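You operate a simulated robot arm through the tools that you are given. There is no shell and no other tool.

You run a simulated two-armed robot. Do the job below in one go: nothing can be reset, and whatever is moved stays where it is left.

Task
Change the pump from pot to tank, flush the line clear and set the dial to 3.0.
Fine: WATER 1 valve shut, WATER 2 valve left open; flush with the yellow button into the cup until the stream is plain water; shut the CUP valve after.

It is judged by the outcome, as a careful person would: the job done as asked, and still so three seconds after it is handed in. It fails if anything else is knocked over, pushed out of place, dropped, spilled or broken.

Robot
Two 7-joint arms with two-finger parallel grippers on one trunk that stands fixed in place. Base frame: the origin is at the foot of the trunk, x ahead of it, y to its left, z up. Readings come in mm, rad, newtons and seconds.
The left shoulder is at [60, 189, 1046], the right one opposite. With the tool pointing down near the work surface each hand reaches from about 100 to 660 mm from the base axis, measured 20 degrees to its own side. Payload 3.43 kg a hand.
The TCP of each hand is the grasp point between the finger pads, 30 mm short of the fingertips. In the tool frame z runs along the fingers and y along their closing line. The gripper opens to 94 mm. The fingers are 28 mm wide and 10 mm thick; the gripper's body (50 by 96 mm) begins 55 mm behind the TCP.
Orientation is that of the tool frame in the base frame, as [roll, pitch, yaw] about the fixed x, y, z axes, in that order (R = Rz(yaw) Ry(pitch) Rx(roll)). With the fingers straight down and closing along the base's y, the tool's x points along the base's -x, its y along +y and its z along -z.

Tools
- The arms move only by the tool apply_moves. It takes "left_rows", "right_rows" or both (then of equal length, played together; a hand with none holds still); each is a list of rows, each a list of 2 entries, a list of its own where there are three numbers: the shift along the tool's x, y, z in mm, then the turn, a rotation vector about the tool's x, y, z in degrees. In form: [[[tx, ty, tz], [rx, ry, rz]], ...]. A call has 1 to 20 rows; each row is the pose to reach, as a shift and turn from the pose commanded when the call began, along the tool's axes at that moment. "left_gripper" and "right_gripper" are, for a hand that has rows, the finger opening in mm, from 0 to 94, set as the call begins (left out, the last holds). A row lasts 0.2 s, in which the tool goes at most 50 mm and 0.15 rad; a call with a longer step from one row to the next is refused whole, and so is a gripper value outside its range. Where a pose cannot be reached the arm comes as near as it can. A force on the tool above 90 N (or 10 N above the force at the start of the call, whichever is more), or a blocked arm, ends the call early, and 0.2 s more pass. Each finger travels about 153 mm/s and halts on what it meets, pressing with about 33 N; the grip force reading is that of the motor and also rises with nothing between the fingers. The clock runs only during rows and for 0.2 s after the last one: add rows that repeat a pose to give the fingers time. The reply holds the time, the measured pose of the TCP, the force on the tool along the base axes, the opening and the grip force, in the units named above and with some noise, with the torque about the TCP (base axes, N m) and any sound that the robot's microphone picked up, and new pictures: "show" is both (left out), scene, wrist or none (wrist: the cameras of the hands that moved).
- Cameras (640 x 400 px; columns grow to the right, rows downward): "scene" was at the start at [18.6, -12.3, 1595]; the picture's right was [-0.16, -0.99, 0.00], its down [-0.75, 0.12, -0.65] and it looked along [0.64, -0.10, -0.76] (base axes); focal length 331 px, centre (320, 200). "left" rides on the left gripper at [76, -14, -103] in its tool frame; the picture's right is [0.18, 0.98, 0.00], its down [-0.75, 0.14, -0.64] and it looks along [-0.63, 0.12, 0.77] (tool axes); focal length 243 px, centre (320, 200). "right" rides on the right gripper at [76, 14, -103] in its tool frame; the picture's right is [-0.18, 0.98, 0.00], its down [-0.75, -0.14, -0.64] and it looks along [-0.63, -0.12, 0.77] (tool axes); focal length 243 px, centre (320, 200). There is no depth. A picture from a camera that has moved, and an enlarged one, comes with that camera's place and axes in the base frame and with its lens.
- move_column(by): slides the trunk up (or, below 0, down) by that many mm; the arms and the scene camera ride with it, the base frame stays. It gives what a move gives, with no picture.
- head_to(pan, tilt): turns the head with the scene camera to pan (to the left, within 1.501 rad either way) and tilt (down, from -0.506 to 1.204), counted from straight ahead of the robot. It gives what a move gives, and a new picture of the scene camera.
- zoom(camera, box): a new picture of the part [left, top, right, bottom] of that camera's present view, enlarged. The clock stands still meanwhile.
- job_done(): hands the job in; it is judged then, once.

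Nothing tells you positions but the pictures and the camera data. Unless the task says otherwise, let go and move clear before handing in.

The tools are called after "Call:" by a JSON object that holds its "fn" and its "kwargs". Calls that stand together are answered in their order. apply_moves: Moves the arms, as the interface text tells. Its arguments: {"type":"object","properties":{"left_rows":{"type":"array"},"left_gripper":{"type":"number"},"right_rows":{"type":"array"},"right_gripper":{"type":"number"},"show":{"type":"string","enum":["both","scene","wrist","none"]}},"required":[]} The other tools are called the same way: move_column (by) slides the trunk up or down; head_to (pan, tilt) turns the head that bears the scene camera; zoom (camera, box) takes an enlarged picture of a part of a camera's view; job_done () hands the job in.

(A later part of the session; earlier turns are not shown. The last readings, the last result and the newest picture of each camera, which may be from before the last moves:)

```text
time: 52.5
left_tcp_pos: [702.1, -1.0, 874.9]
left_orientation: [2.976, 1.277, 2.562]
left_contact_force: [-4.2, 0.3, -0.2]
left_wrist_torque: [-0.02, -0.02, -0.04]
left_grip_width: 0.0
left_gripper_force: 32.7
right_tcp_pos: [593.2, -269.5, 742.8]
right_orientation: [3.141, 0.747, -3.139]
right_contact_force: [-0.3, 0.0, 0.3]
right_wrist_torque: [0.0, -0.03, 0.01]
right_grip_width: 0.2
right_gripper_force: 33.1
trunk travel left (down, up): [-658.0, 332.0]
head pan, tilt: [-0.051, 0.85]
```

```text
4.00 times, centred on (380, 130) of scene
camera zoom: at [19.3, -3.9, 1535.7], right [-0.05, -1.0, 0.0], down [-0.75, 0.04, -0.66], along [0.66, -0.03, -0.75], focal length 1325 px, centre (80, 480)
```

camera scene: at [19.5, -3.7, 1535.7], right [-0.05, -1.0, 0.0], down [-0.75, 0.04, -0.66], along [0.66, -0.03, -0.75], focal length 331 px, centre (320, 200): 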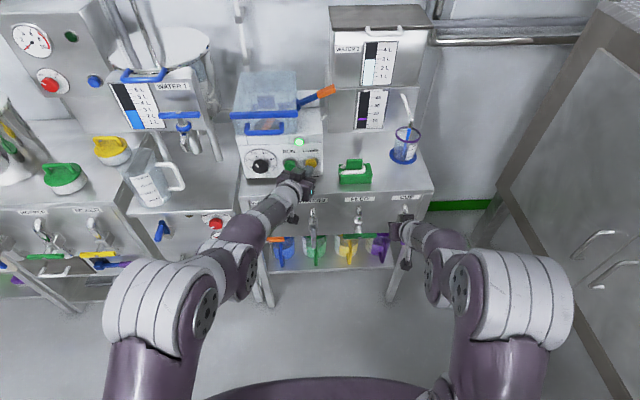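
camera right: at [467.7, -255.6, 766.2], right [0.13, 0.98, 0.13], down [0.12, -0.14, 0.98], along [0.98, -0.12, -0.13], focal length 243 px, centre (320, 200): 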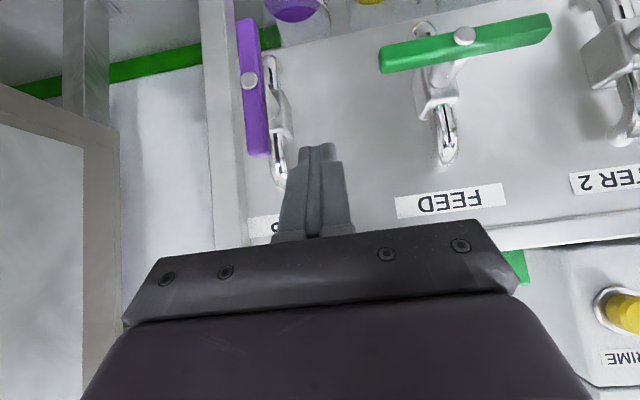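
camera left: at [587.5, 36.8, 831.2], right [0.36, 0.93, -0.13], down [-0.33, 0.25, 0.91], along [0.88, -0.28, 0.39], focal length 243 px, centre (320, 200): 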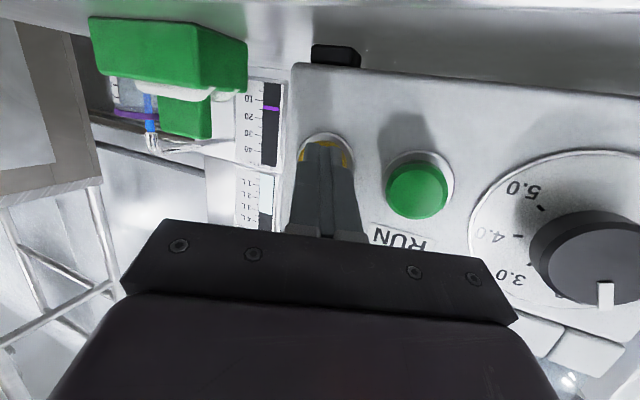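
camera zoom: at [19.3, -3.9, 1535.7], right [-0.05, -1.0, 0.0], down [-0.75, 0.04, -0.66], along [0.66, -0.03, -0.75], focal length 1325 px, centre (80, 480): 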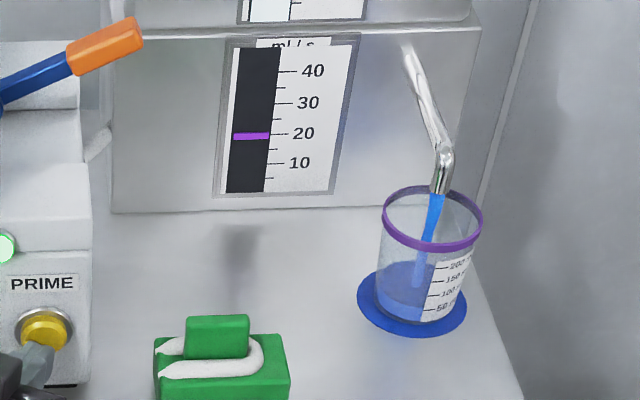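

About 35 ml is in the cup, flow is 18 ml/s, and the stream is still blue. Holding on.

Call:
{"fn": "apply_moves", "kwargs": {"left_rows": [[[0, 0, 0], [0, 0, 0]], [[0, 0, 0], [0, 0, 0]], [[0, 0, 0], [0, 0, 0]], [[0, 0, 0], [0, 0, 0]], [[0, 0, 0], [0, 0, 0]], [[0, 0, 0], [0, 0, 0]], [[0, 0, 0], [0, 0, 0]]], "show": "none"}}

Call:
{"fn": "zoom", "kwargs": {"camera": "scene", "box": [320, 80, 440, 180]}}

```text
time: 54.1
left_tcp_pos: [701.4, -0.1, 875.1]
left_orientation: [2.976, 1.278, 2.561]
left_contact_force: [-3.8, -0.2, -0.2]
left_wrist_torque: [0.0, -0.01, -0.01]
left_grip_width: 0.1
left_gripper_force: 32.6
right_tcp_pos: [593.7, -269.7, 742.6]
right_orientation: [3.14, 0.75, -3.14]
right_contact_force: [0.3, -0.5, -0.6]
right_wrist_torque: [0.01, -0.02, 0.02]
right_grip_width: 0.1
right_gripper_force: 32.9
trunk travel left (down, up): [-658.0, 332.0]
head pan, tilt: [-0.051, 0.85]
```

```text
4.00 times, centred on (380, 130) of scene
camera zoom: at [19.4, -3.9, 1535.7], right [-0.05, -1.0, 0.0], down [-0.75, 0.04, -0.66], along [0.66, -0.03, -0.75], focal length 1325 px, centre (80, 480)
```

zoom: 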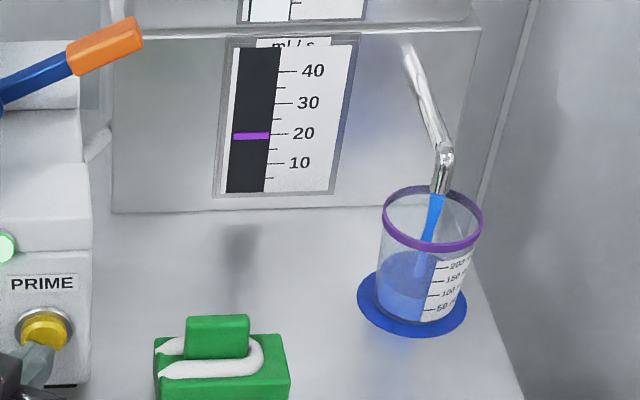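

Around 75 ml is in the cup and the stream is still blue. Holding on.

Call:
{"fn": "apply_moves", "kwargs": {"left_rows": [[[0, 0, 0], [0, 0, 0]], [[0, 0, 0], [0, 0, 0]], [[0, 0, 0], [0, 0, 0]], [[0, 0, 0], [0, 0, 0]], [[0, 0, 0], [0, 0, 0]], [[0, 0, 0], [0, 0, 0]]], "show": "none"}}

Call:
{"fn": "zoom", "kwargs": {"camera": "scene", "box": [320, 80, 440, 180]}}

```text
time: 55.5
left_tcp_pos: [702.0, 0.7, 875.2]
left_orientation: [2.976, 1.278, 2.562]
left_contact_force: [-3.4, -0.3, -0.2]
left_wrist_torque: [-0.02, 0.0, 0.01]
left_grip_width: 0.1
left_gripper_force: 33.3
right_tcp_pos: [592.8, -270.1, 743.8]
right_orientation: [3.141, 0.749, -3.14]
right_contact_force: [-0.1, -0.6, 1.1]
right_wrist_torque: [-0.02, -0.03, -0.04]
right_grip_width: 0.0
right_gripper_force: 32.7
trunk travel left (down, up): [-658.0, 332.0]
head pan, tilt: [-0.051, 0.85]
```

```text
4.00 times, centred on (380, 130) of scene
camera zoom: at [19.4, -3.9, 1535.7], right [-0.05, -1.0, 0.0], down [-0.75, 0.04, -0.66], along [0.66, -0.03, -0.75], focal length 1325 px, centre (80, 480)
```

zoom: 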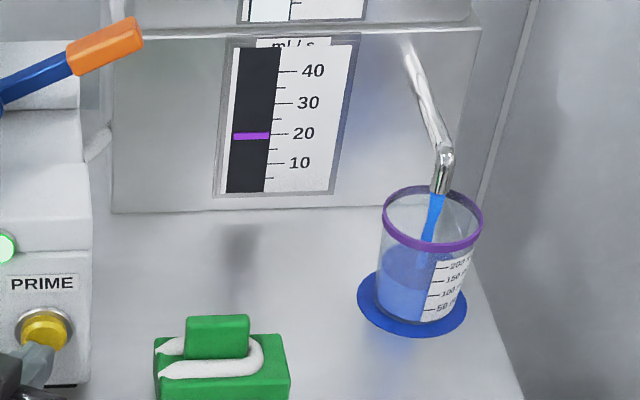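

Roughly 100 ml and still blue. I'll hold for a shorter spell.

Call:
{"fn": "apply_moves", "kwargs": {"left_rows": [[[0, 0, 0], [0, 0, 0]], [[0, 0, 0], [0, 0, 0]], [[0, 0, 0], [0, 0, 0]], [[0, 0, 0], [0, 0, 0]]], "show": "none"}}

Call:
{"fn": "zoom", "kwargs": {"camera": "scene", "box": [370, 100, 430, 170]}}

Call:
{"fn": "zoom", "kwargs": {"camera": "scene", "box": [100, 0, 440, 180]}}

```text
time: 56.5
left_tcp_pos: [702.8, -1.6, 875.6]
left_orientation: [2.975, 1.277, 2.564]
left_contact_force: [-3.5, 0.3, -0.4]
left_wrist_torque: [0.01, 0.01, -0.01]
left_grip_width: 0.0
left_gripper_force: 32.9
right_tcp_pos: [593.2, -270.0, 743.2]
right_orientation: [3.141, 0.748, -3.139]
right_contact_force: [-0.6, 0.0, -0.1]
right_wrist_torque: [0.02, 0.02, -0.02]
right_grip_width: 0.0
right_gripper_force: 33.0
trunk travel left (down, up): [-658.0, 332.0]
head pan, tilt: [-0.051, 0.85]
```

```text
5.71 times, centred on (400, 135) of scene
camera zoom: at [19.4, -3.9, 1535.7], right [-0.05, -1.0, 0.0], down [-0.75, 0.04, -0.66], along [0.66, -0.03, -0.75], focal length 1892 px, centre (-137, 571)
```

zoom: 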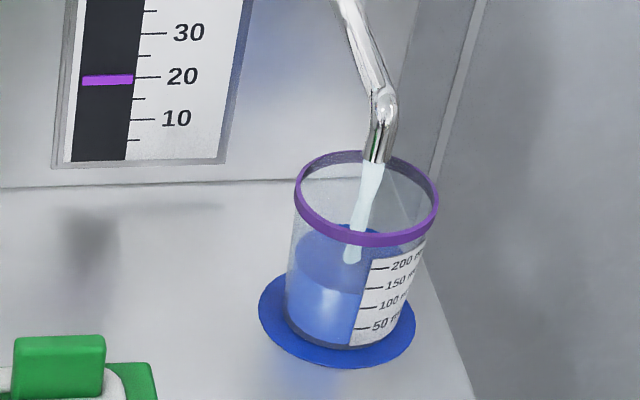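

```text
1.88 times, centred on (270, 90) of scene
camera zoom: at [19.4, -3.9, 1535.7], right [-0.05, -1.0, 0.0], down [-0.75, 0.04, -0.66], along [0.66, -0.03, -0.75], focal length 623 px, centre (414, 407)
```

zoom: 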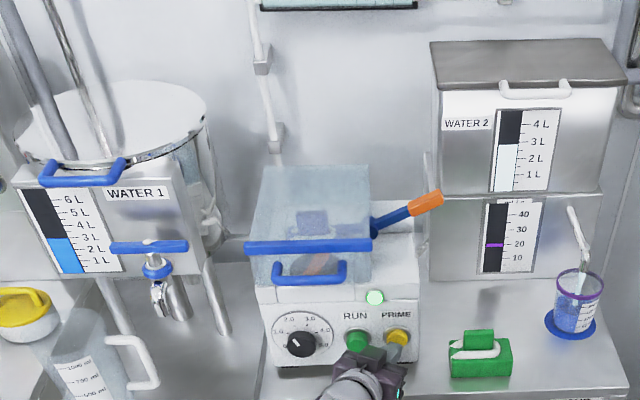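

The stream has turned clear. I'll hold about half a second more to be sure, then release the button.

Call:
{"fn": "apply_moves", "kwargs": {"left_rows": [[[0, 0, 0], [0, 0, 0]], [[0, 0, 0], [0, 0, 0]]], "show": "none"}}

Call:
{"fn": "zoom", "kwargs": {"camera": "scene", "box": [370, 100, 430, 170]}}

```text
time: 57.1
left_tcp_pos: [702.2, -0.0, 876.1]
left_orientation: [2.976, 1.277, 2.563]
left_contact_force: [-3.7, -0.2, -0.4]
left_wrist_torque: [-0.01, -0.02, -0.01]
left_grip_width: 0.2
left_gripper_force: 33.2
right_tcp_pos: [593.5, -268.7, 743.5]
right_orientation: [-3.141, 0.749, -3.139]
right_contact_force: [0.6, 0.5, 0.0]
right_wrist_torque: [-0.01, 0.01, -0.01]
right_grip_width: 0.0
right_gripper_force: 33.2
trunk travel left (down, up): [-658.0, 332.0]
head pan, tilt: [-0.051, 0.85]
```

```text
5.71 times, centred on (400, 135) of scene
camera zoom: at [19.4, -3.9, 1535.7], right [-0.05, -1.0, 0.0], down [-0.75, 0.04, -0.66], along [0.66, -0.03, -0.75], focal length 1892 px, centre (-137, 571)
```

zoom: 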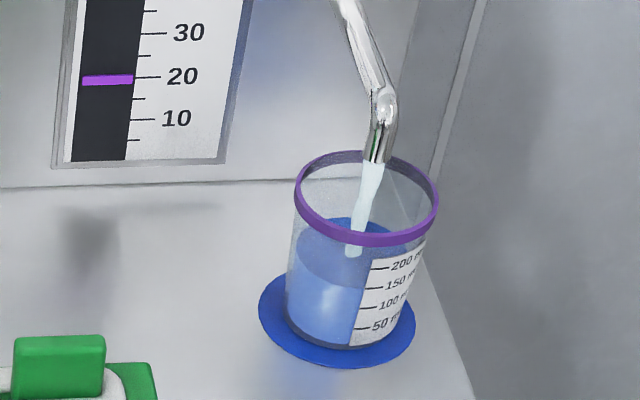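

The stream stays plain water with the cup at about 150 ml. I'll release PRIME by drawing straight back, and check that the flow stops.

Call:
{"fn": "apply_moves", "kwargs": {"left_rows": [[[4.8, -8.1, -17.6], [0, 0, 0]], [[9.6, -16.2, -35], [0, 0, 0]], [[14.4, -24.4, -53], [0, 0, 0]]]}}

Call:
{"fn": "zoom", "kwargs": {"camera": "scene", "box": [320, 80, 440, 180]}}

```text
time: 57.9
left_tcp_pos: [642.5, 0.1, 877.4]
left_orientation: [2.972, 1.281, 2.562]
left_contact_force: [-0.1, 0.5, 0.3]
left_wrist_torque: [0.0, 0.01, 0.02]
left_grip_width: 0.3
left_gripper_force: 33.1
right_tcp_pos: [593.3, -269.4, 742.6]
right_orientation: [-3.142, 0.75, -3.14]
right_contact_force: [0.9, 0.7, -1.4]
right_wrist_torque: [0.0, -0.02, 0.0]
right_grip_width: 0.0
right_gripper_force: 33.5
trunk travel left (down, up): [-658.0, 332.0]
head pan, tilt: [-0.051, 0.85]
camera scene: at [19.3, -3.8, 1535.7], right [-0.05, -1.0, 0.0], down [-0.75, 0.04, -0.66], along [0.66, -0.03, -0.75], focal length 331 px, centre (320, 200)
camera left: at [528.1, 37.3, 832.9], right [0.36, 0.93, -0.13], down [-0.33, 0.25, 0.91], along [0.88, -0.28, 0.39], focal length 243 px, centre (320, 200)
```

scene: 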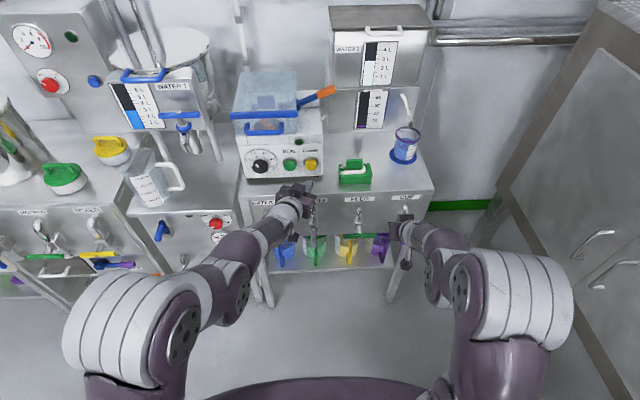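
left: 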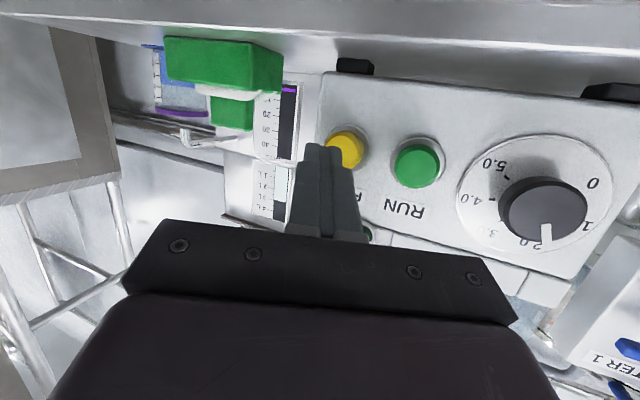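

```text
4.00 times, centred on (380, 130) of scene
camera zoom: at [19.3, -3.8, 1535.7], right [-0.05, -1.0, 0.0], down [-0.75, 0.04, -0.66], along [0.66, -0.03, -0.75], focal length 1325 px, centre (80, 480)
```

zoom: 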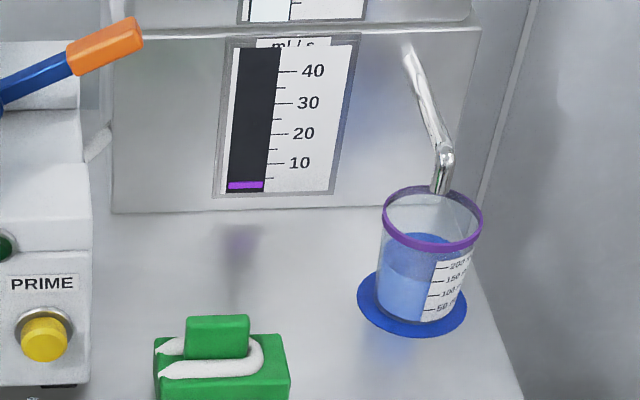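

Flow has stopped and the lamp is off. Next I'll shut CUP: the right fingertips go to the +y side of the bar's top end and push it over clockwise.

Call:
{"fn": "apply_moves", "kwargs": {"right_rows": [[[7, -6, 20], [0, 0, 0]], [[14.1, -12, 40.1], [0, 0, 0]], [[14.1, -19, 40.1], [0, 0, 0]], [[14.1, -26, 40.1], [0, 0, 0]], [[14.5, -35, 40.5], [0, 0, 0]], [[14.8, -44, 40.9], [0, 0, 0]], [[15.5, -52, 41.6], [0, 0, 0]], [[16.2, -59, 42.3], [0, 0, 0]]]}}

```text
time: 59.7
left_tcp_pos: [643.3, -0.9, 878.0]
left_orientation: [2.975, 1.277, 2.562]
left_contact_force: [-0.1, 0.0, 0.9]
left_wrist_torque: [0.04, -0.01, -0.01]
left_grip_width: 0.0
left_gripper_force: 32.8
right_tcp_pos: [612.6, -327.4, 702.0]
right_orientation: [3.141, 0.747, -3.141]
right_contact_force: [-2.6, 2.4, -0.2]
right_wrist_torque: [0.06, 0.05, -0.04]
right_grip_width: 0.0
right_gripper_force: 33.0
trunk travel left (down, up): [-658.0, 332.0]
head pan, tilt: [-0.051, 0.85]
camera scene: at [19.6, -3.9, 1535.7], right [-0.05, -1.0, 0.0], down [-0.75, 0.04, -0.66], along [0.66, -0.03, -0.75], focal length 331 px, centre (320, 200)
camera right: at [486.9, -313.2, 725.3], right [0.13, 0.98, 0.13], down [0.12, -0.14, 0.98], along [0.98, -0.12, -0.13], focal length 243 px, centre (320, 200)
```

scene: 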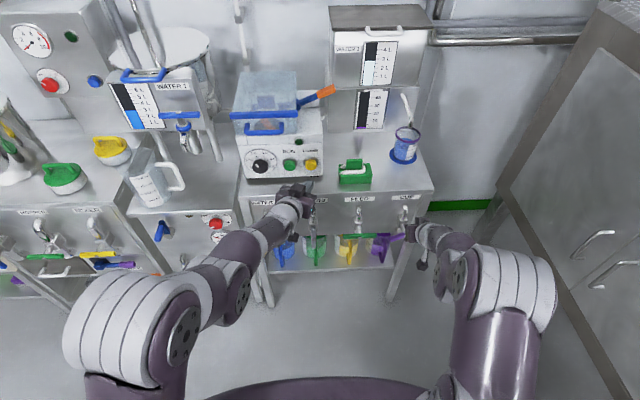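
right: 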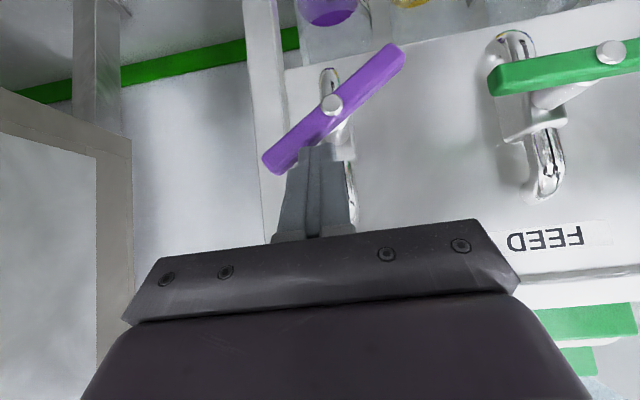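

The bar is following. I'll continue the arc down to horizontal.

Call:
{"fn": "apply_moves", "kwargs": {"right_rows": [[[1.7, -5.5, 1.8], [0, 0, 0]], [[3.4, -11, 3.7], [0, 0, 0]], [[5.5, -15, 6], [0, 0, 0]], [[7.5, -18, 8.1], [0, 0, 0]], [[10.2, -19, 11], [0, 0, 0]], [[11.6, -19, 12.5], [0, 0, 0]]]}}

```text
time: 61.1
left_tcp_pos: [642.1, 0.0, 876.9]
left_orientation: [2.975, 1.278, 2.563]
left_contact_force: [-0.7, -1.1, -0.3]
left_wrist_torque: [-0.03, -0.03, 0.0]
left_grip_width: 0.0
left_gripper_force: 32.6
right_tcp_pos: [613.7, -345.3, 685.7]
right_orientation: [3.142, 0.75, -3.139]
right_contact_force: [-1.6, 0.9, 0.6]
right_wrist_torque: [-0.01, 0.0, -0.02]
right_grip_width: 0.1
right_gripper_force: 32.7
trunk travel left (down, up): [-658.0, 332.0]
head pan, tilt: [-0.051, 0.85]
camera scene: at [19.6, -3.8, 1535.8], right [-0.05, -1.0, 0.0], down [-0.75, 0.04, -0.66], along [0.66, -0.03, -0.75], focal length 331 px, centre (320, 200)
camera right: at [486.4, -331.6, 709.0], right [0.13, 0.98, 0.13], down [0.12, -0.14, 0.98], along [0.98, -0.12, -0.13], focal length 243 px, centre (320, 200)
```

scene: 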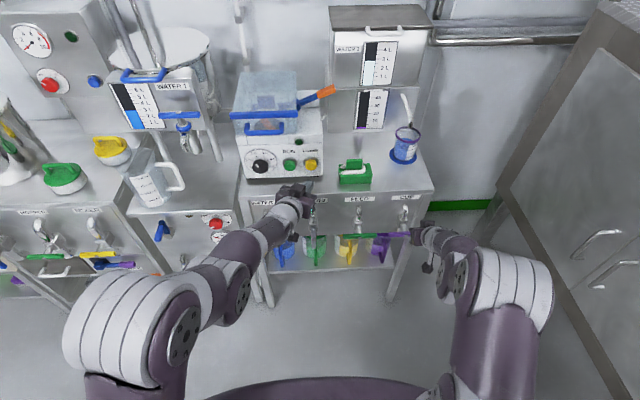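
right: 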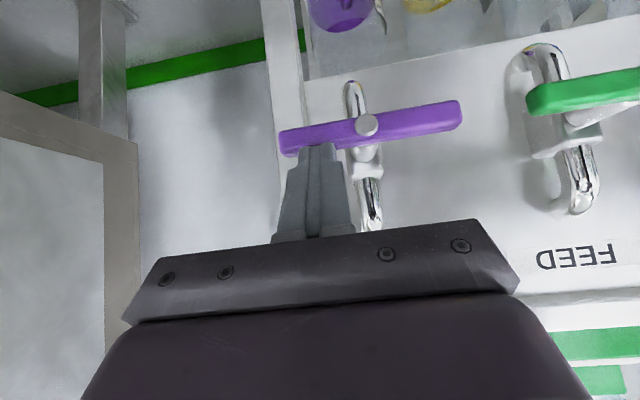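

It's nearly parallel to FEED. I'll press down a few more mm to reach the stop.

Call:
{"fn": "apply_moves", "kwargs": {"right_rows": [[[1.4, 0, 1.5], [0, 0, 0]], [[2.7, 0, 2.9], [0, 0, 0]], [[4.1, 0, 4.4], [0, 0, 0]], [[4.8, 0, 5.1], [0, 0, 0]]], "show": "wrist"}}

```text
time: 62.1
left_tcp_pos: [639.7, 1.3, 880.5]
left_orientation: [2.973, 1.284, 2.559]
left_contact_force: [-0.9, 0.9, 0.4]
left_wrist_torque: [0.02, -0.02, -0.01]
left_grip_width: 0.0
left_gripper_force: 32.7
right_tcp_pos: [611.8, -345.7, 684.7]
right_orientation: [-3.136, 0.759, -3.138]
right_contact_force: [-7.4, -2.2, 35.1]
right_wrist_torque: [0.16, -0.29, -0.06]
right_grip_width: 0.0
right_gripper_force: 32.9
trunk travel left (down, up): [-658.0, 332.0]
head pan, tilt: [-0.051, 0.85]
camera right: at [485.8, -331.3, 707.3], right [0.13, 0.98, 0.12], down [0.11, -0.14, 0.98], along [0.99, -0.12, -0.12], focal length 243 px, centre (320, 200)
```

right: 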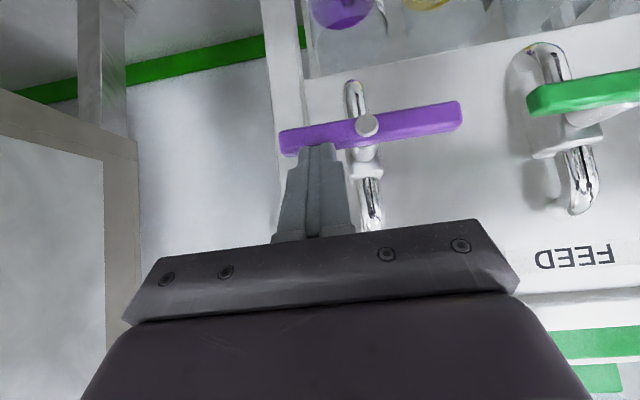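

CUP is shut and holds at its stop against 35 N. I'll withdraw the right hand and study the dial with the left wrist camera.

Call:
{"fn": "apply_moves", "kwargs": {"right_rows": [[[-17, 0, -18], [0, 0, 0]], [[-34, 0, -36.6], [0, 0, 0]], [[-16, 0, -53], [0, 0, 0]], [[2.6, 0, -70.6], [0, 0, 0]], [[2.6, 0, -70.6], [0, 0, 0]]], "show": "scene"}}

Call:
{"fn": "zoom", "kwargs": {"camera": "left", "box": [440, 120, 640, 270]}}

Call:
{"fn": "zoom", "kwargs": {"camera": "scene", "box": [235, 130, 315, 190]}}

Call:
{"fn": "zoom", "kwargs": {"camera": "scene", "box": [240, 180, 450, 300]}}

```text
time: 63.3
left_tcp_pos: [645.0, 0.4, 876.7]
left_orientation: [2.977, 1.277, 2.562]
left_contact_force: [0.7, 0.5, -0.2]
left_wrist_torque: [-0.04, -0.02, 0.01]
left_grip_width: 0.0
left_gripper_force: 33.1
right_tcp_pos: [562.0, -349.3, 726.9]
right_orientation: [3.14, 0.746, -3.138]
right_contact_force: [0.1, -0.5, 0.3]
right_wrist_torque: [0.0, 0.0, 0.0]
right_grip_width: 0.0
right_gripper_force: 33.0
trunk travel left (down, up): [-658.0, 332.0]
head pan, tilt: [-0.051, 0.85]
camera scene: at [20.9, -4.2, 1535.7], right [-0.05, -1.0, 0.0], down [-0.75, 0.04, -0.66], along [0.66, -0.03, -0.75], focal length 331 px, centre (320, 200)
```

scene: 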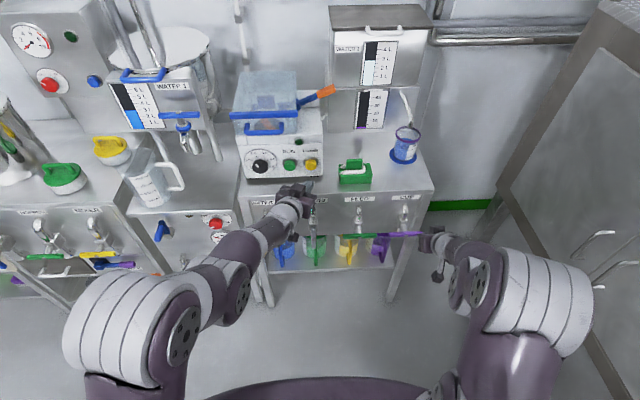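

```text
2.67 times, centred on (540, 195) of left
camera zoom: at [528.9, 37.2, 832.0], right [0.36, 0.93, -0.13], down [-0.32, 0.25, 0.91], along [0.88, -0.28, 0.39], focal length 647 px, centre (-267, 213)
```

zoom: 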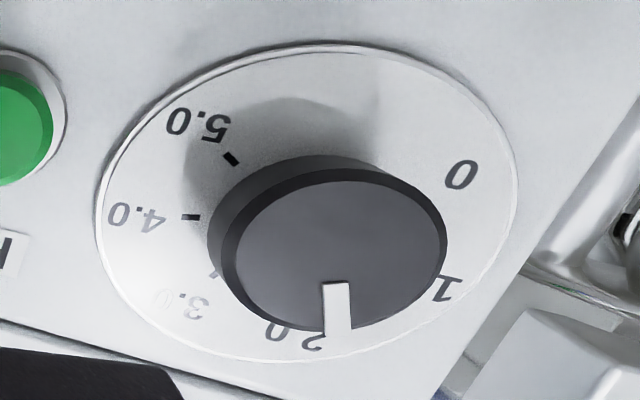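

```text
6.67 times, centred on (275, 160) of scene
camera zoom: at [20.9, -4.2, 1535.7], right [-0.05, -1.0, 0.0], down [-0.75, 0.04, -0.66], along [0.66, -0.03, -0.75], focal length 2208 px, centre (620, 467)
```

zoom: 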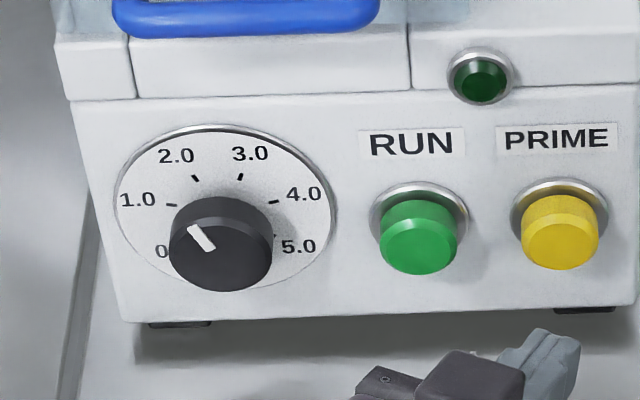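

```text
3.05 times, centred on (345, 240) of scene
camera zoom: at [20.9, -4.2, 1535.7], right [-0.05, -1.0, 0.0], down [-0.75, 0.04, -0.66], along [0.66, -0.03, -0.75], focal length 1009 px, centre (244, 78)
```

zoom: 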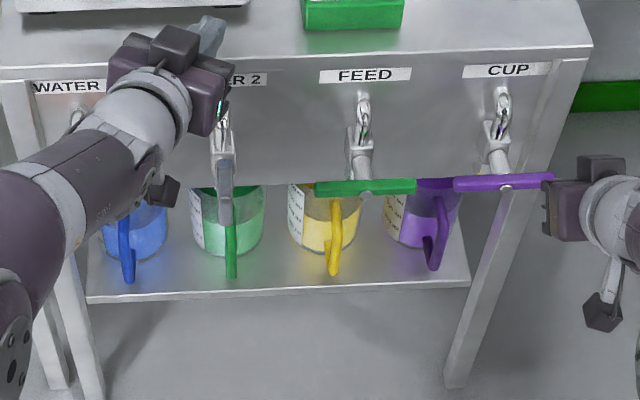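

All four valves look right: WATER 1, FEED and CUP are horizontal and WATER 2 is vertical. The dial axis is at about (748, 133, 886) with its mark near 2. I'll put the left hand straight in front of the dial, fingers open, for a better look.

Call:
{"fn": "apply_moves", "kwargs": {"left_gripper": 75, "left_rows": [[[2, 25, -10], [-4.7, -3.1, -1.2]], [[4, 49, -19], [-9.4, -6.3, -2.4]], [[7, 74, -29], [-14, -9.4, -3.7]], [[9, 99, -39], [-18.7, -12.6, -4.9]], [[11.1, 123.5, -48.2], [-23.4, -15.7, -6.1]], [[11.1, 123.5, -48.2], [-23.4, -15.7, -6.1]]]}}

```text
time: 64.7
left_tcp_pos: [661.9, 136.1, 879.9]
left_orientation: [2.647, 1.438, 2.436]
left_contact_force: [0.2, -0.5, -0.5]
left_wrist_torque: [-0.03, 0.0, 0.02]
left_grip_width: 75.1
left_gripper_force: 0.1
left hand out of reach, approached as far as the arm can: row 1, 2, 3, 4, 5, 6
right_tcp_pos: [561.3, -350.0, 727.1]
right_orientation: [3.141, 0.748, -3.14]
right_contact_force: [0.1, 0.1, 0.0]
right_wrist_torque: [0.01, 0.02, 0.02]
right_grip_width: 0.0
right_gripper_force: 32.8
trunk travel left (down, up): [-658.0, 332.0]
head pan, tilt: [-0.051, 0.85]
camera scene: at [20.1, -3.9, 1535.7], right [-0.05, -1.0, 0.0], down [-0.75, 0.04, -0.66], along [0.66, -0.03, -0.75], focal length 331 px, centre (320, 200)
camera left: at [550.9, 149.7, 815.2], right [0.19, 0.97, -0.12], down [-0.52, 0.2, 0.83], along [0.83, -0.1, 0.54], focal length 243 px, centre (320, 200)
```

scene: 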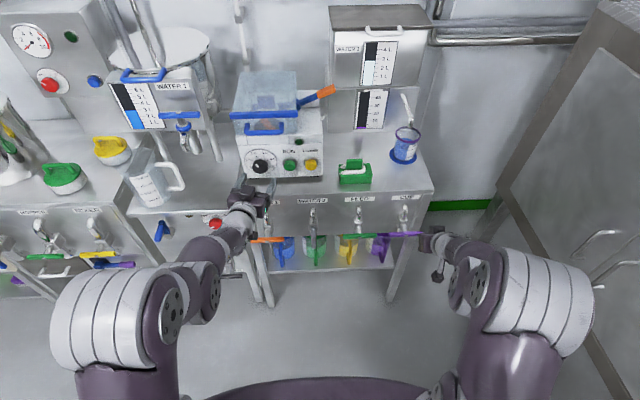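
left: 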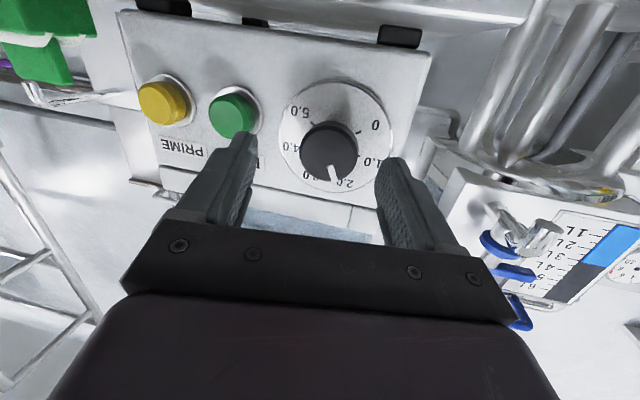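

The dial is now visible between the open fingers. I'll zoom in to read it accurately.

Call:
{"fn": "zoom", "kwargs": {"camera": "left", "box": [260, 75, 400, 215]}}

```text
2.86 times, centred on (330, 145) of left
camera zoom: at [550.9, 149.7, 815.2], right [0.19, 0.97, -0.12], down [-0.52, 0.2, 0.83], along [0.83, -0.1, 0.54], focal length 693 px, centre (291, 357)
```

zoom: 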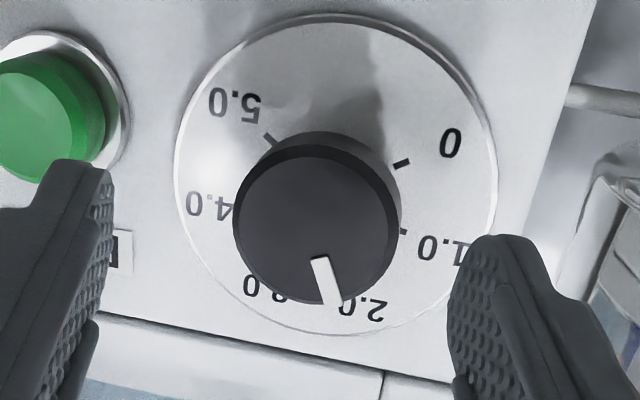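

The knob is about 44 mm across with its axis near y≈132, z≈884, and the mark points at about 2.0. I'll straighten the hand and approach to just in front of the knob.

Call:
{"fn": "apply_moves", "kwargs": {"left_rows": [[[-3, 0, 9], [-6, -3.1, -2.1]], [[-6.1, 0.2, 17.8], [-12.1, -6.3, -4.3]], [[-6.1, 0.2, 17.8], [-12.1, -6.3, -4.3]], [[-6.1, 0.2, 17.8], [-12.1, -6.3, -4.3]]], "show": "wrist"}}

Call:
{"fn": "zoom", "kwargs": {"camera": "left", "box": [220, 60, 420, 220]}}

```text
time: 65.7
left_tcp_pos: [667.3, 158.3, 882.6]
left_orientation: [2.53, 1.459, 2.355]
left_contact_force: [-0.4, -0.5, 0.1]
left_wrist_torque: [-0.02, 0.04, -0.03]
left_grip_width: 75.2
left_gripper_force: 0.1
left hand out of reach, approached as far as the arm can: row 1, 2, 3, 4
right_tcp_pos: [561.8, -349.3, 726.3]
right_orientation: [-3.14, 0.748, -3.139]
right_contact_force: [0.2, -0.1, -0.6]
right_wrist_torque: [0.03, 0.01, 0.01]
right_grip_width: 0.1
right_gripper_force: 32.9
trunk travel left (down, up): [-658.0, 332.0]
head pan, tilt: [-0.051, 0.85]
camera left: at [557.2, 167.4, 814.6], right [0.16, 0.98, -0.12], down [-0.55, 0.19, 0.82], along [0.82, -0.07, 0.57], focal length 243 px, centre (320, 200)
```

left: 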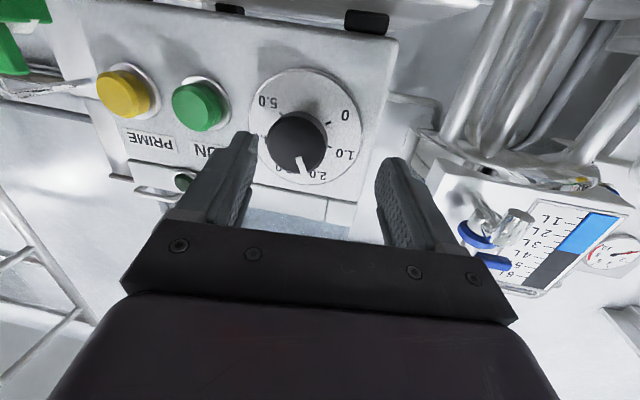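

```text
2.50 times, centred on (320, 140) of left
camera zoom: at [557.2, 167.4, 814.6], right [0.16, 0.98, -0.12], down [-0.55, 0.19, 0.82], along [0.82, -0.07, 0.57], focal length 606 px, centre (320, 350)
```

zoom: 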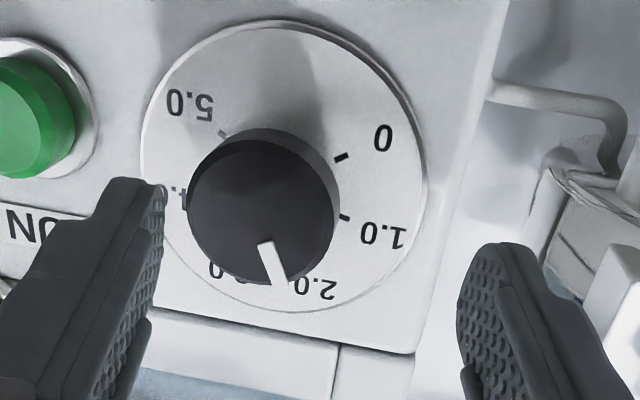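

Straightening the hand pushes it sideways, so the elbow is folded too tightly at this height. I'll raise the trunk in two small steps, lowering the hand between them, to open the elbow.

Call:
{"fn": "move_column", "kwargs": {"by": 45}}

Call:
{"fn": "apply_moves", "kwargs": {"left_rows": [[[20, 0, 0], [-1, 0, 0]], [[42, 0, 0], [-2, 0, 0]], [[42, 0, 0], [-2, 0, 0]]], "show": "none"}}

Call:
{"fn": "move_column", "kwargs": {"by": 45}}

```text
time: 66.6
left_tcp_pos: [667.1, 158.8, 926.4]
left_orientation: [2.537, 1.46, 2.355]
left_contact_force: [0.6, 0.6, -0.4]
left_wrist_torque: [-0.02, 0.01, 0.01]
left_grip_width: 75.1
left_gripper_force: 0.1
right_tcp_pos: [562.0, -349.2, 770.3]
right_orientation: [-3.141, 0.746, -3.141]
right_contact_force: [-0.1, -0.1, -0.3]
right_wrist_torque: [0.01, 0.01, 0.02]
right_grip_width: 0.1
right_gripper_force: 32.9
trunk travel left (down, up): [-703.0, 287.0]
head pan, tilt: [-0.051, 0.85]
```

```text
time: 67.4
left_tcp_pos: [667.2, 176.3, 888.7]
left_orientation: [2.636, 1.466, 2.48]
left_contact_force: [-0.6, -1.1, -0.4]
left_wrist_torque: [-0.02, 0.02, 0.01]
left_grip_width: 75.0
left_gripper_force: 0.0
left hand out of reach, approached as far as the arm can: row 1, 2, 3
right_tcp_pos: [562.8, -348.9, 771.8]
right_orientation: [3.141, 0.749, -3.14]
right_contact_force: [0.6, 0.8, -0.4]
right_wrist_torque: [-0.02, 0.01, 0.01]
right_grip_width: 0.0
right_gripper_force: 33.0
trunk travel left (down, up): [-703.0, 287.0]
head pan, tilt: [-0.051, 0.85]
```

```text
time: 68.3
left_tcp_pos: [667.9, 176.0, 933.4]
left_orientation: [2.641, 1.468, 2.486]
left_contact_force: [-0.6, 0.0, 0.6]
left_wrist_torque: [0.03, -0.02, -0.04]
left_grip_width: 74.9
left_gripper_force: 0.0
right_tcp_pos: [560.9, -349.2, 816.2]
right_orientation: [3.142, 0.747, -3.141]
right_contact_force: [0.3, 0.3, 1.1]
right_wrist_torque: [-0.01, 0.02, 0.01]
right_grip_width: 0.1
right_gripper_force: 32.8
trunk travel left (down, up): [-748.0, 242.0]
head pan, tilt: [-0.051, 0.85]
```

The trunk is up 90 mm. I'll bring the hand back in front of the dial with a slight inward yaw, which this arm takes more easily.

Call:
{"fn": "apply_moves", "kwargs": {"left_rows": [[[11, -11, 4], [1.5, 0, 0]], [[23, -22, 8], [3, 0, 0.3]], [[34, -34, 11], [4.5, 0, 0.4]], [[45.7, -45.2, 15], [6, -0.3, 0.5]], [[45.7, -45.2, 15], [6, -0.3, 0.5]]]}}

```text
time: 69.5
left_tcp_pos: [671.3, 133.4, 885.8]
left_orientation: [2.645, 1.468, 2.382]
left_contact_force: [0.7, 0.2, 0.1]
left_wrist_torque: [0.01, 0.02, 0.03]
left_grip_width: 74.9
left_gripper_force: 0.1
right_tcp_pos: [561.8, -348.7, 816.6]
right_orientation: [-3.141, 0.749, -3.139]
right_contact_force: [0.0, 1.2, 0.7]
right_wrist_torque: [0.0, 0.01, 0.01]
right_grip_width: 0.2
right_gripper_force: 33.3
trunk travel left (down, up): [-748.0, 242.0]
head pan, tilt: [-0.051, 0.85]
camera scene: at [19.6, -3.8, 1625.7], right [-0.05, -1.0, 0.0], down [-0.75, 0.04, -0.66], along [0.66, -0.03, -0.75], focal length 331 px, centre (320, 200)
camera left: at [562.5, 149.7, 819.0], right [0.24, 0.96, -0.14], down [-0.52, 0.25, 0.81], along [0.82, -0.13, 0.56], focal length 243 px, centre (320, 200)
```

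scene: 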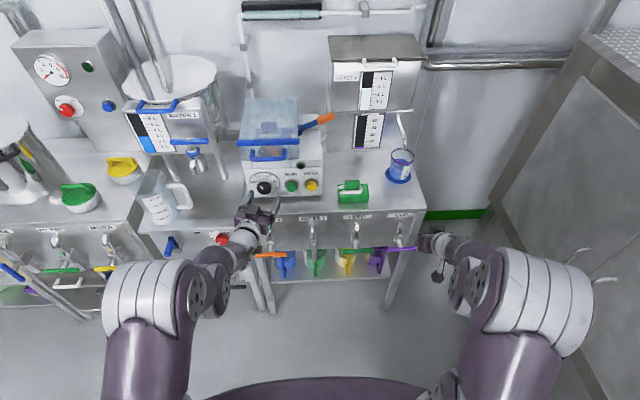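
left: 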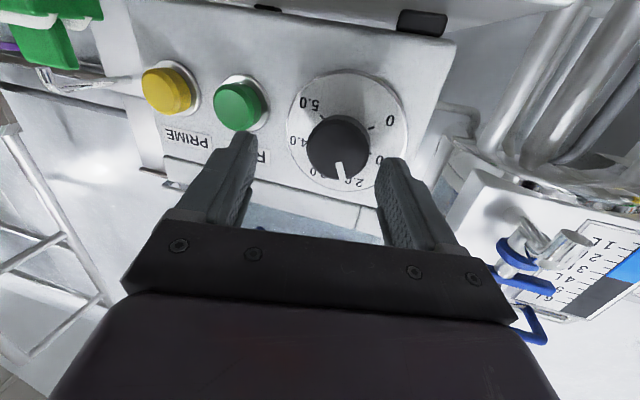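

The reach is fine here. I'll straighten the hand while advancing to x≈686, just in front of the knob.

Call:
{"fn": "apply_moves", "kwargs": {"left_rows": [[[0.2, 0.8, 5], [-5, -1.6, -1.2]], [[0.4, 1.7, 10], [-10, -3.2, -2.3]], [[0.6, 2.5, 15], [-15, -4.8, -3.5]], [[0.6, 2.5, 15], [-15, -4.8, -3.5]]], "show": "wrist"}}

```text
time: 70.5
left_tcp_pos: [674.8, 137.6, 886.0]
left_orientation: [2.656, 1.485, 2.43]
left_contact_force: [1.0, 0.6, 0.8]
left_wrist_torque: [0.0, 0.01, -0.02]
left_grip_width: 74.9
left_gripper_force: 0.1
left hand out of reach, approached as far as the arm can: row 1, 2, 3, 4
right_tcp_pos: [562.3, -348.8, 816.8]
right_orientation: [3.14, 0.749, -3.141]
right_contact_force: [-0.6, -1.0, -0.3]
right_wrist_torque: [0.0, -0.02, -0.02]
right_grip_width: 0.1
right_gripper_force: 33.0
trunk travel left (down, up): [-748.0, 242.0]
head pan, tilt: [-0.051, 0.85]
camera left: at [566.7, 149.8, 817.1], right [0.21, 0.97, -0.14], down [-0.54, 0.24, 0.81], along [0.81, -0.09, 0.58], focal length 243 px, centre (320, 200)
```

left: 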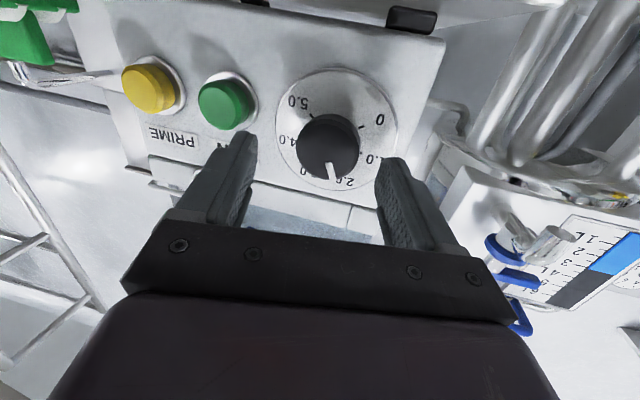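

The arm can't point exactly straight here without drifting, but it's comfortable with an inward yaw of about 18°. If I roll the hand so the fingers close vertically, the pads stay parallel to the knob axis despite the yaw. I'll set that yaw, then roll -90°.

Call:
{"fn": "apply_moves", "kwargs": {"left_rows": [[[0, -2.5, -3], [2.5, -2.2, -1]], [[0.3, -5.1, -6], [5, -4.4, -2.1]], [[0.3, -5.1, -6], [5, -4.4, -2.1]]], "show": "none"}}

Call:
{"fn": "apply_moves", "kwargs": {"left_rows": [[[0, 0, 0], [0, 0, -8]], [[0, 0, 0], [0, 0, -16]], [[0, 0, 0], [0, 0, -24]], [[0, 0, 0], [0, 0, -32]], [[0, 0, 0], [0, 0, -40]], [[0, 0, 0], [0, 0, -48]], [[0, 0, 0], [0, 0, -56]], [[0, 0, 0], [0, 0, -64]], [[0, 0, 0], [0, 0, -72]], [[0, 0, 0], [0, 0, -80]], [[0, 0, 0], [0, 0, -88]], [[0, 0, 0], [0, 0, -90]], [[0, 0, 0], [0, 0, -90]]]}}

```text
time: 71.3
left_tcp_pos: [669.2, 134.0, 885.9]
left_orientation: [3.141, 1.565, 2.827]
left_contact_force: [0.3, -0.6, -0.2]
left_wrist_torque: [-0.02, 0.01, -0.02]
left_grip_width: 75.2
left_gripper_force: 0.0
right_tcp_pos: [562.9, -347.9, 816.9]
right_orientation: [-3.141, 0.749, -3.141]
right_contact_force: [0.6, -0.6, -0.6]
right_wrist_torque: [-0.01, -0.02, -0.02]
right_grip_width: 0.0
right_gripper_force: 33.4
trunk travel left (down, up): [-748.0, 242.0]
head pan, tilt: [-0.051, 0.85]
```

```text
time: 74.1
left_tcp_pos: [667.7, 131.8, 886.3]
left_orientation: [-1.579, -0.002, -1.884]
left_contact_force: [-0.4, 0.3, 0.7]
left_wrist_torque: [0.0, 0.02, -0.02]
left_grip_width: 75.2
left_gripper_force: 0.0
right_tcp_pos: [562.1, -348.7, 817.4]
right_orientation: [-3.141, 0.748, -3.14]
right_contact_force: [-0.2, 0.4, 0.0]
right_wrist_torque: [0.03, -0.01, 0.01]
right_grip_width: 0.2
right_gripper_force: 32.9
trunk travel left (down, up): [-748.0, 242.0]
head pan, tilt: [-0.051, 0.85]
camera scene: at [20.0, -3.9, 1625.7], right [-0.05, -1.0, 0.0], down [-0.75, 0.04, -0.66], along [0.66, -0.03, -0.75], focal length 331 px, centre (320, 200)
camera left: at [547.0, 91.6, 901.5], right [-0.06, -0.17, -0.98], down [-0.38, 0.92, -0.14], along [0.92, 0.36, -0.13], focal length 243 px, centre (320, 200)
```

scene: 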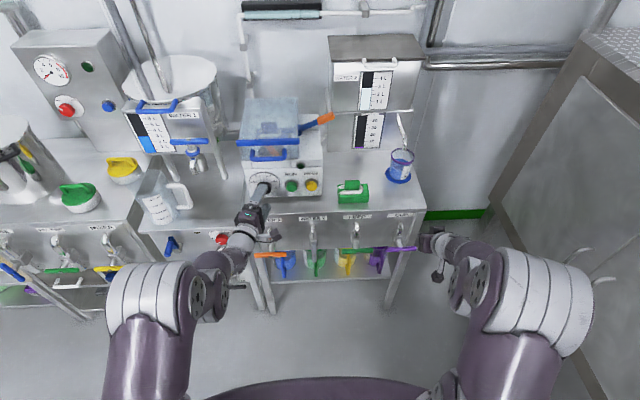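
left: 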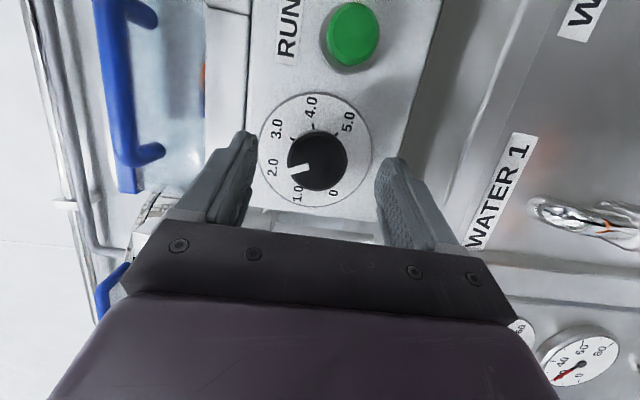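

The roll worked, and the wrist camera now faces the dial squarely. I'll zoom for a precise reading.

Call:
{"fn": "zoom", "kwargs": {"camera": "left", "box": [245, 85, 385, 215]}}

```text
3.08 times, centred on (315, 150) of left
camera zoom: at [547.0, 91.6, 901.5], right [-0.06, -0.17, -0.98], down [-0.38, 0.92, -0.14], along [0.92, 0.36, -0.13], focal length 746 px, centre (335, 354)
```

zoom: 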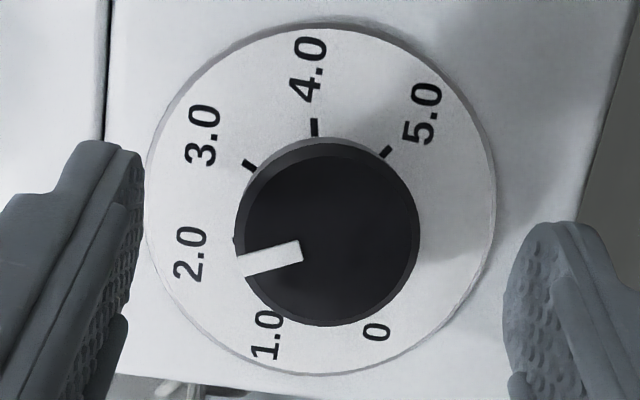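

The mark reads about 2.15, so roughly 43° clockwise is needed. I'll slide the open fingers over the knob, whose axis I now put at y≈130.7, z≈884.8.

Call:
{"fn": "apply_moves", "kwargs": {"left_rows": [[[-6, 0.5, 13], [0, 0, 0]], [[-12, 1, 26], [0, 0, 0]], [[-17, 1.5, 35], [0, 0, 0]], [[-19.1, 1.5, 39.8], [0, 0, 0]], [[-19.1, 1.5, 39.8], [0, 0, 0]]]}}

```text
time: 75.3
left_tcp_pos: [710.9, 139.3, 885.9]
left_orientation: [-1.573, 0.0, -1.886]
left_contact_force: [-0.8, 0.2, -1.1]
left_wrist_torque: [0.01, -0.01, 0.01]
left_grip_width: 75.1
left_gripper_force: 0.1
right_tcp_pos: [561.8, -348.5, 816.7]
right_orientation: [-3.14, 0.748, -3.139]
right_contact_force: [0.1, 0.6, -0.3]
right_wrist_torque: [-0.02, -0.01, -0.02]
right_grip_width: 0.1
right_gripper_force: 32.7
trunk travel left (down, up): [-748.0, 242.0]
head pan, tilt: [-0.051, 0.85]
camera scene: at [19.9, -3.9, 1625.7], right [-0.05, -1.0, 0.0], down [-0.75, 0.04, -0.66], along [0.66, -0.03, -0.75], focal length 331 px, centre (320, 200)
camera left: at [589.4, 97.3, 899.5], right [-0.06, -0.18, -0.98], down [-0.38, 0.92, -0.14], along [0.92, 0.36, -0.12], focal length 243 px, centre (320, 200)
```

scene: 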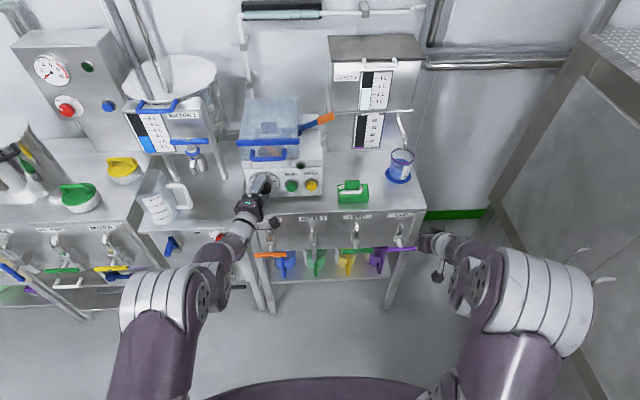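
left: 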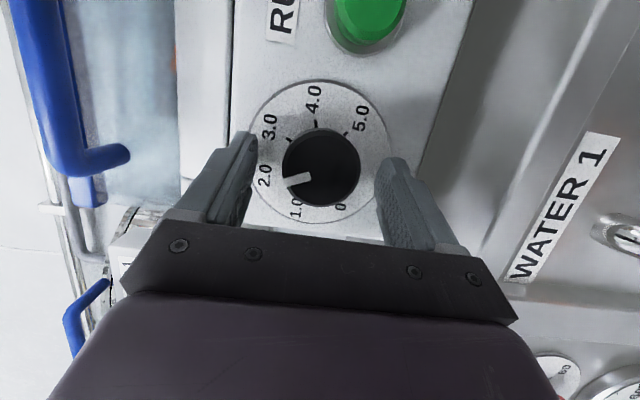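

The knob sits centred between the fingers. I'll close on it and check the force.

Call:
{"fn": "apply_moves", "kwargs": {"left_gripper": 38, "left_rows": [[[0, 0, 0], [0, 0, 0]], [[0, 0, 0], [0, 0, 0]], [[0, 0, 0], [0, 0, 0]]]}}

```text
time: 76.1
left_tcp_pos: [710.6, 140.0, 885.3]
left_orientation: [-1.573, 0.001, -1.885]
left_contact_force: [0.5, 0.5, -0.2]
left_wrist_torque: [-0.01, 0.03, 0.11]
left_grip_width: 43.7
left_gripper_force: 45.1
right_tcp_pos: [561.8, -348.2, 816.9]
right_orientation: [3.141, 0.746, -3.139]
right_contact_force: [0.1, 0.3, 0.5]
right_wrist_torque: [0.01, 0.0, -0.01]
right_grip_width: 0.0
right_gripper_force: 33.1
trunk travel left (down, up): [-748.0, 242.0]
head pan, tilt: [-0.051, 0.85]
camera scene: at [20.2, -3.8, 1625.7], right [-0.05, -1.0, 0.0], down [-0.75, 0.04, -0.66], along [0.66, -0.03, -0.75], focal length 331 px, centre (320, 200)
camera left: at [589.5, 97.3, 899.3], right [-0.06, -0.17, -0.98], down [-0.38, 0.92, -0.14], along [0.92, 0.36, -0.12], focal length 243 px, centre (320, 200)
```

scene: 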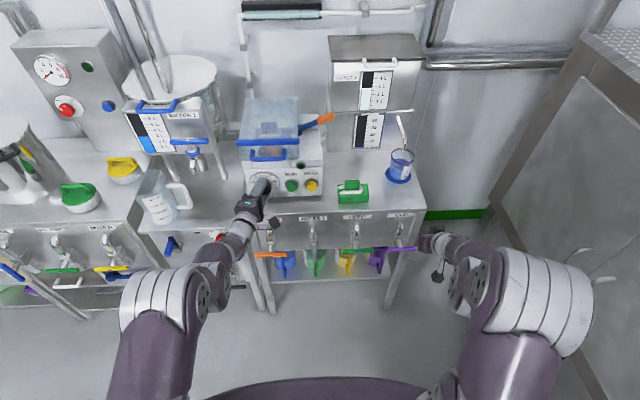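
left: 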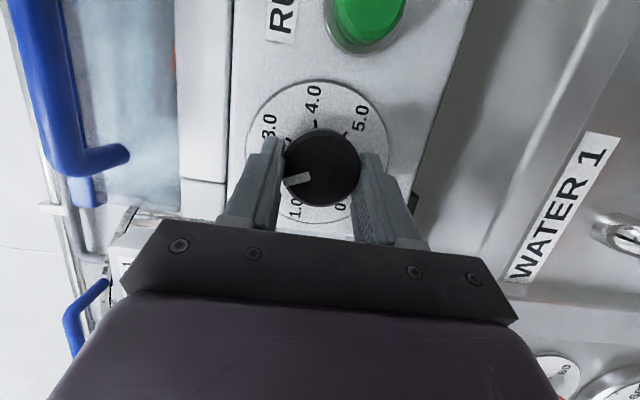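

The grip is well centred (43.7 mm, no side force). I'll turn the hand about the knob's axis clockwise, 28° first.

Call:
{"fn": "apply_moves", "kwargs": {"left_rows": [[[0.07, -1.13, 0.02], [-2.16, 0, 6.66]], [[0.26, -2.25, 0.09], [-4.33, 0, 13.3]], [[0.59, -3.33, 0.19], [-6.49, 0, 19.97]], [[1.03, -4.37, 0.34], [-8.65, 0, 26.6]], [[1.03, -4.37, 0.34], [-8.65, 0, 26.6]]]}}

Call:
{"fn": "zoom", "kwargs": {"camera": "left", "box": [220, 60, 420, 240]}}

```text
time: 77.3
left_tcp_pos: [711.8, 137.6, 887.6]
left_orientation: [-1.739, 0.464, -1.926]
left_contact_force: [1.9, -1.1, -6.0]
left_wrist_torque: [0.05, -0.33, 0.3]
left_grip_width: 43.3
left_gripper_force: 45.1
right_tcp_pos: [562.6, -348.7, 815.4]
right_orientation: [3.14, 0.748, -3.139]
right_contact_force: [-0.5, 0.3, 0.0]
right_wrist_torque: [-0.01, 0.01, -0.01]
right_grip_width: 0.0
right_gripper_force: 33.1
trunk travel left (down, up): [-748.0, 242.0]
head pan, tilt: [-0.051, 0.85]
camera scene: at [21.7, -3.7, 1625.6], right [-0.05, -1.0, 0.0], down [-0.75, 0.04, -0.66], along [0.66, -0.03, -0.75], focal length 331 px, centre (320, 200)
camera left: at [589.5, 94.6, 882.0], right [-0.06, 0.31, -0.95], down [-0.38, 0.87, 0.31], along [0.92, 0.38, 0.06], focal length 243 px, centre (320, 200)
```

scene: 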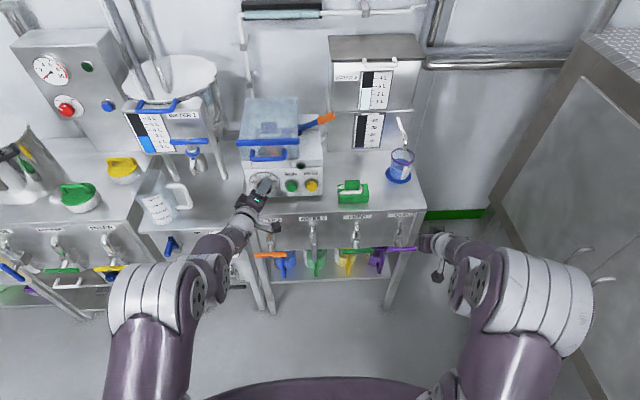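
left: 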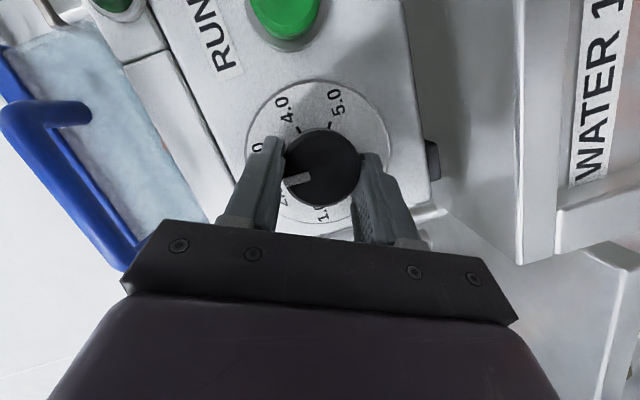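

```text
2.22 times, centred on (320, 150) of left
camera zoom: at [589.5, 94.6, 882.0], right [-0.06, 0.31, -0.95], down [-0.38, 0.87, 0.31], along [0.92, 0.38, 0.06], focal length 539 px, centre (320, 311)
```

zoom: 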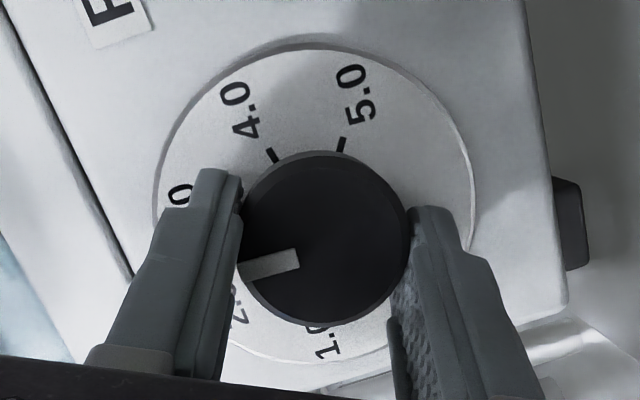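

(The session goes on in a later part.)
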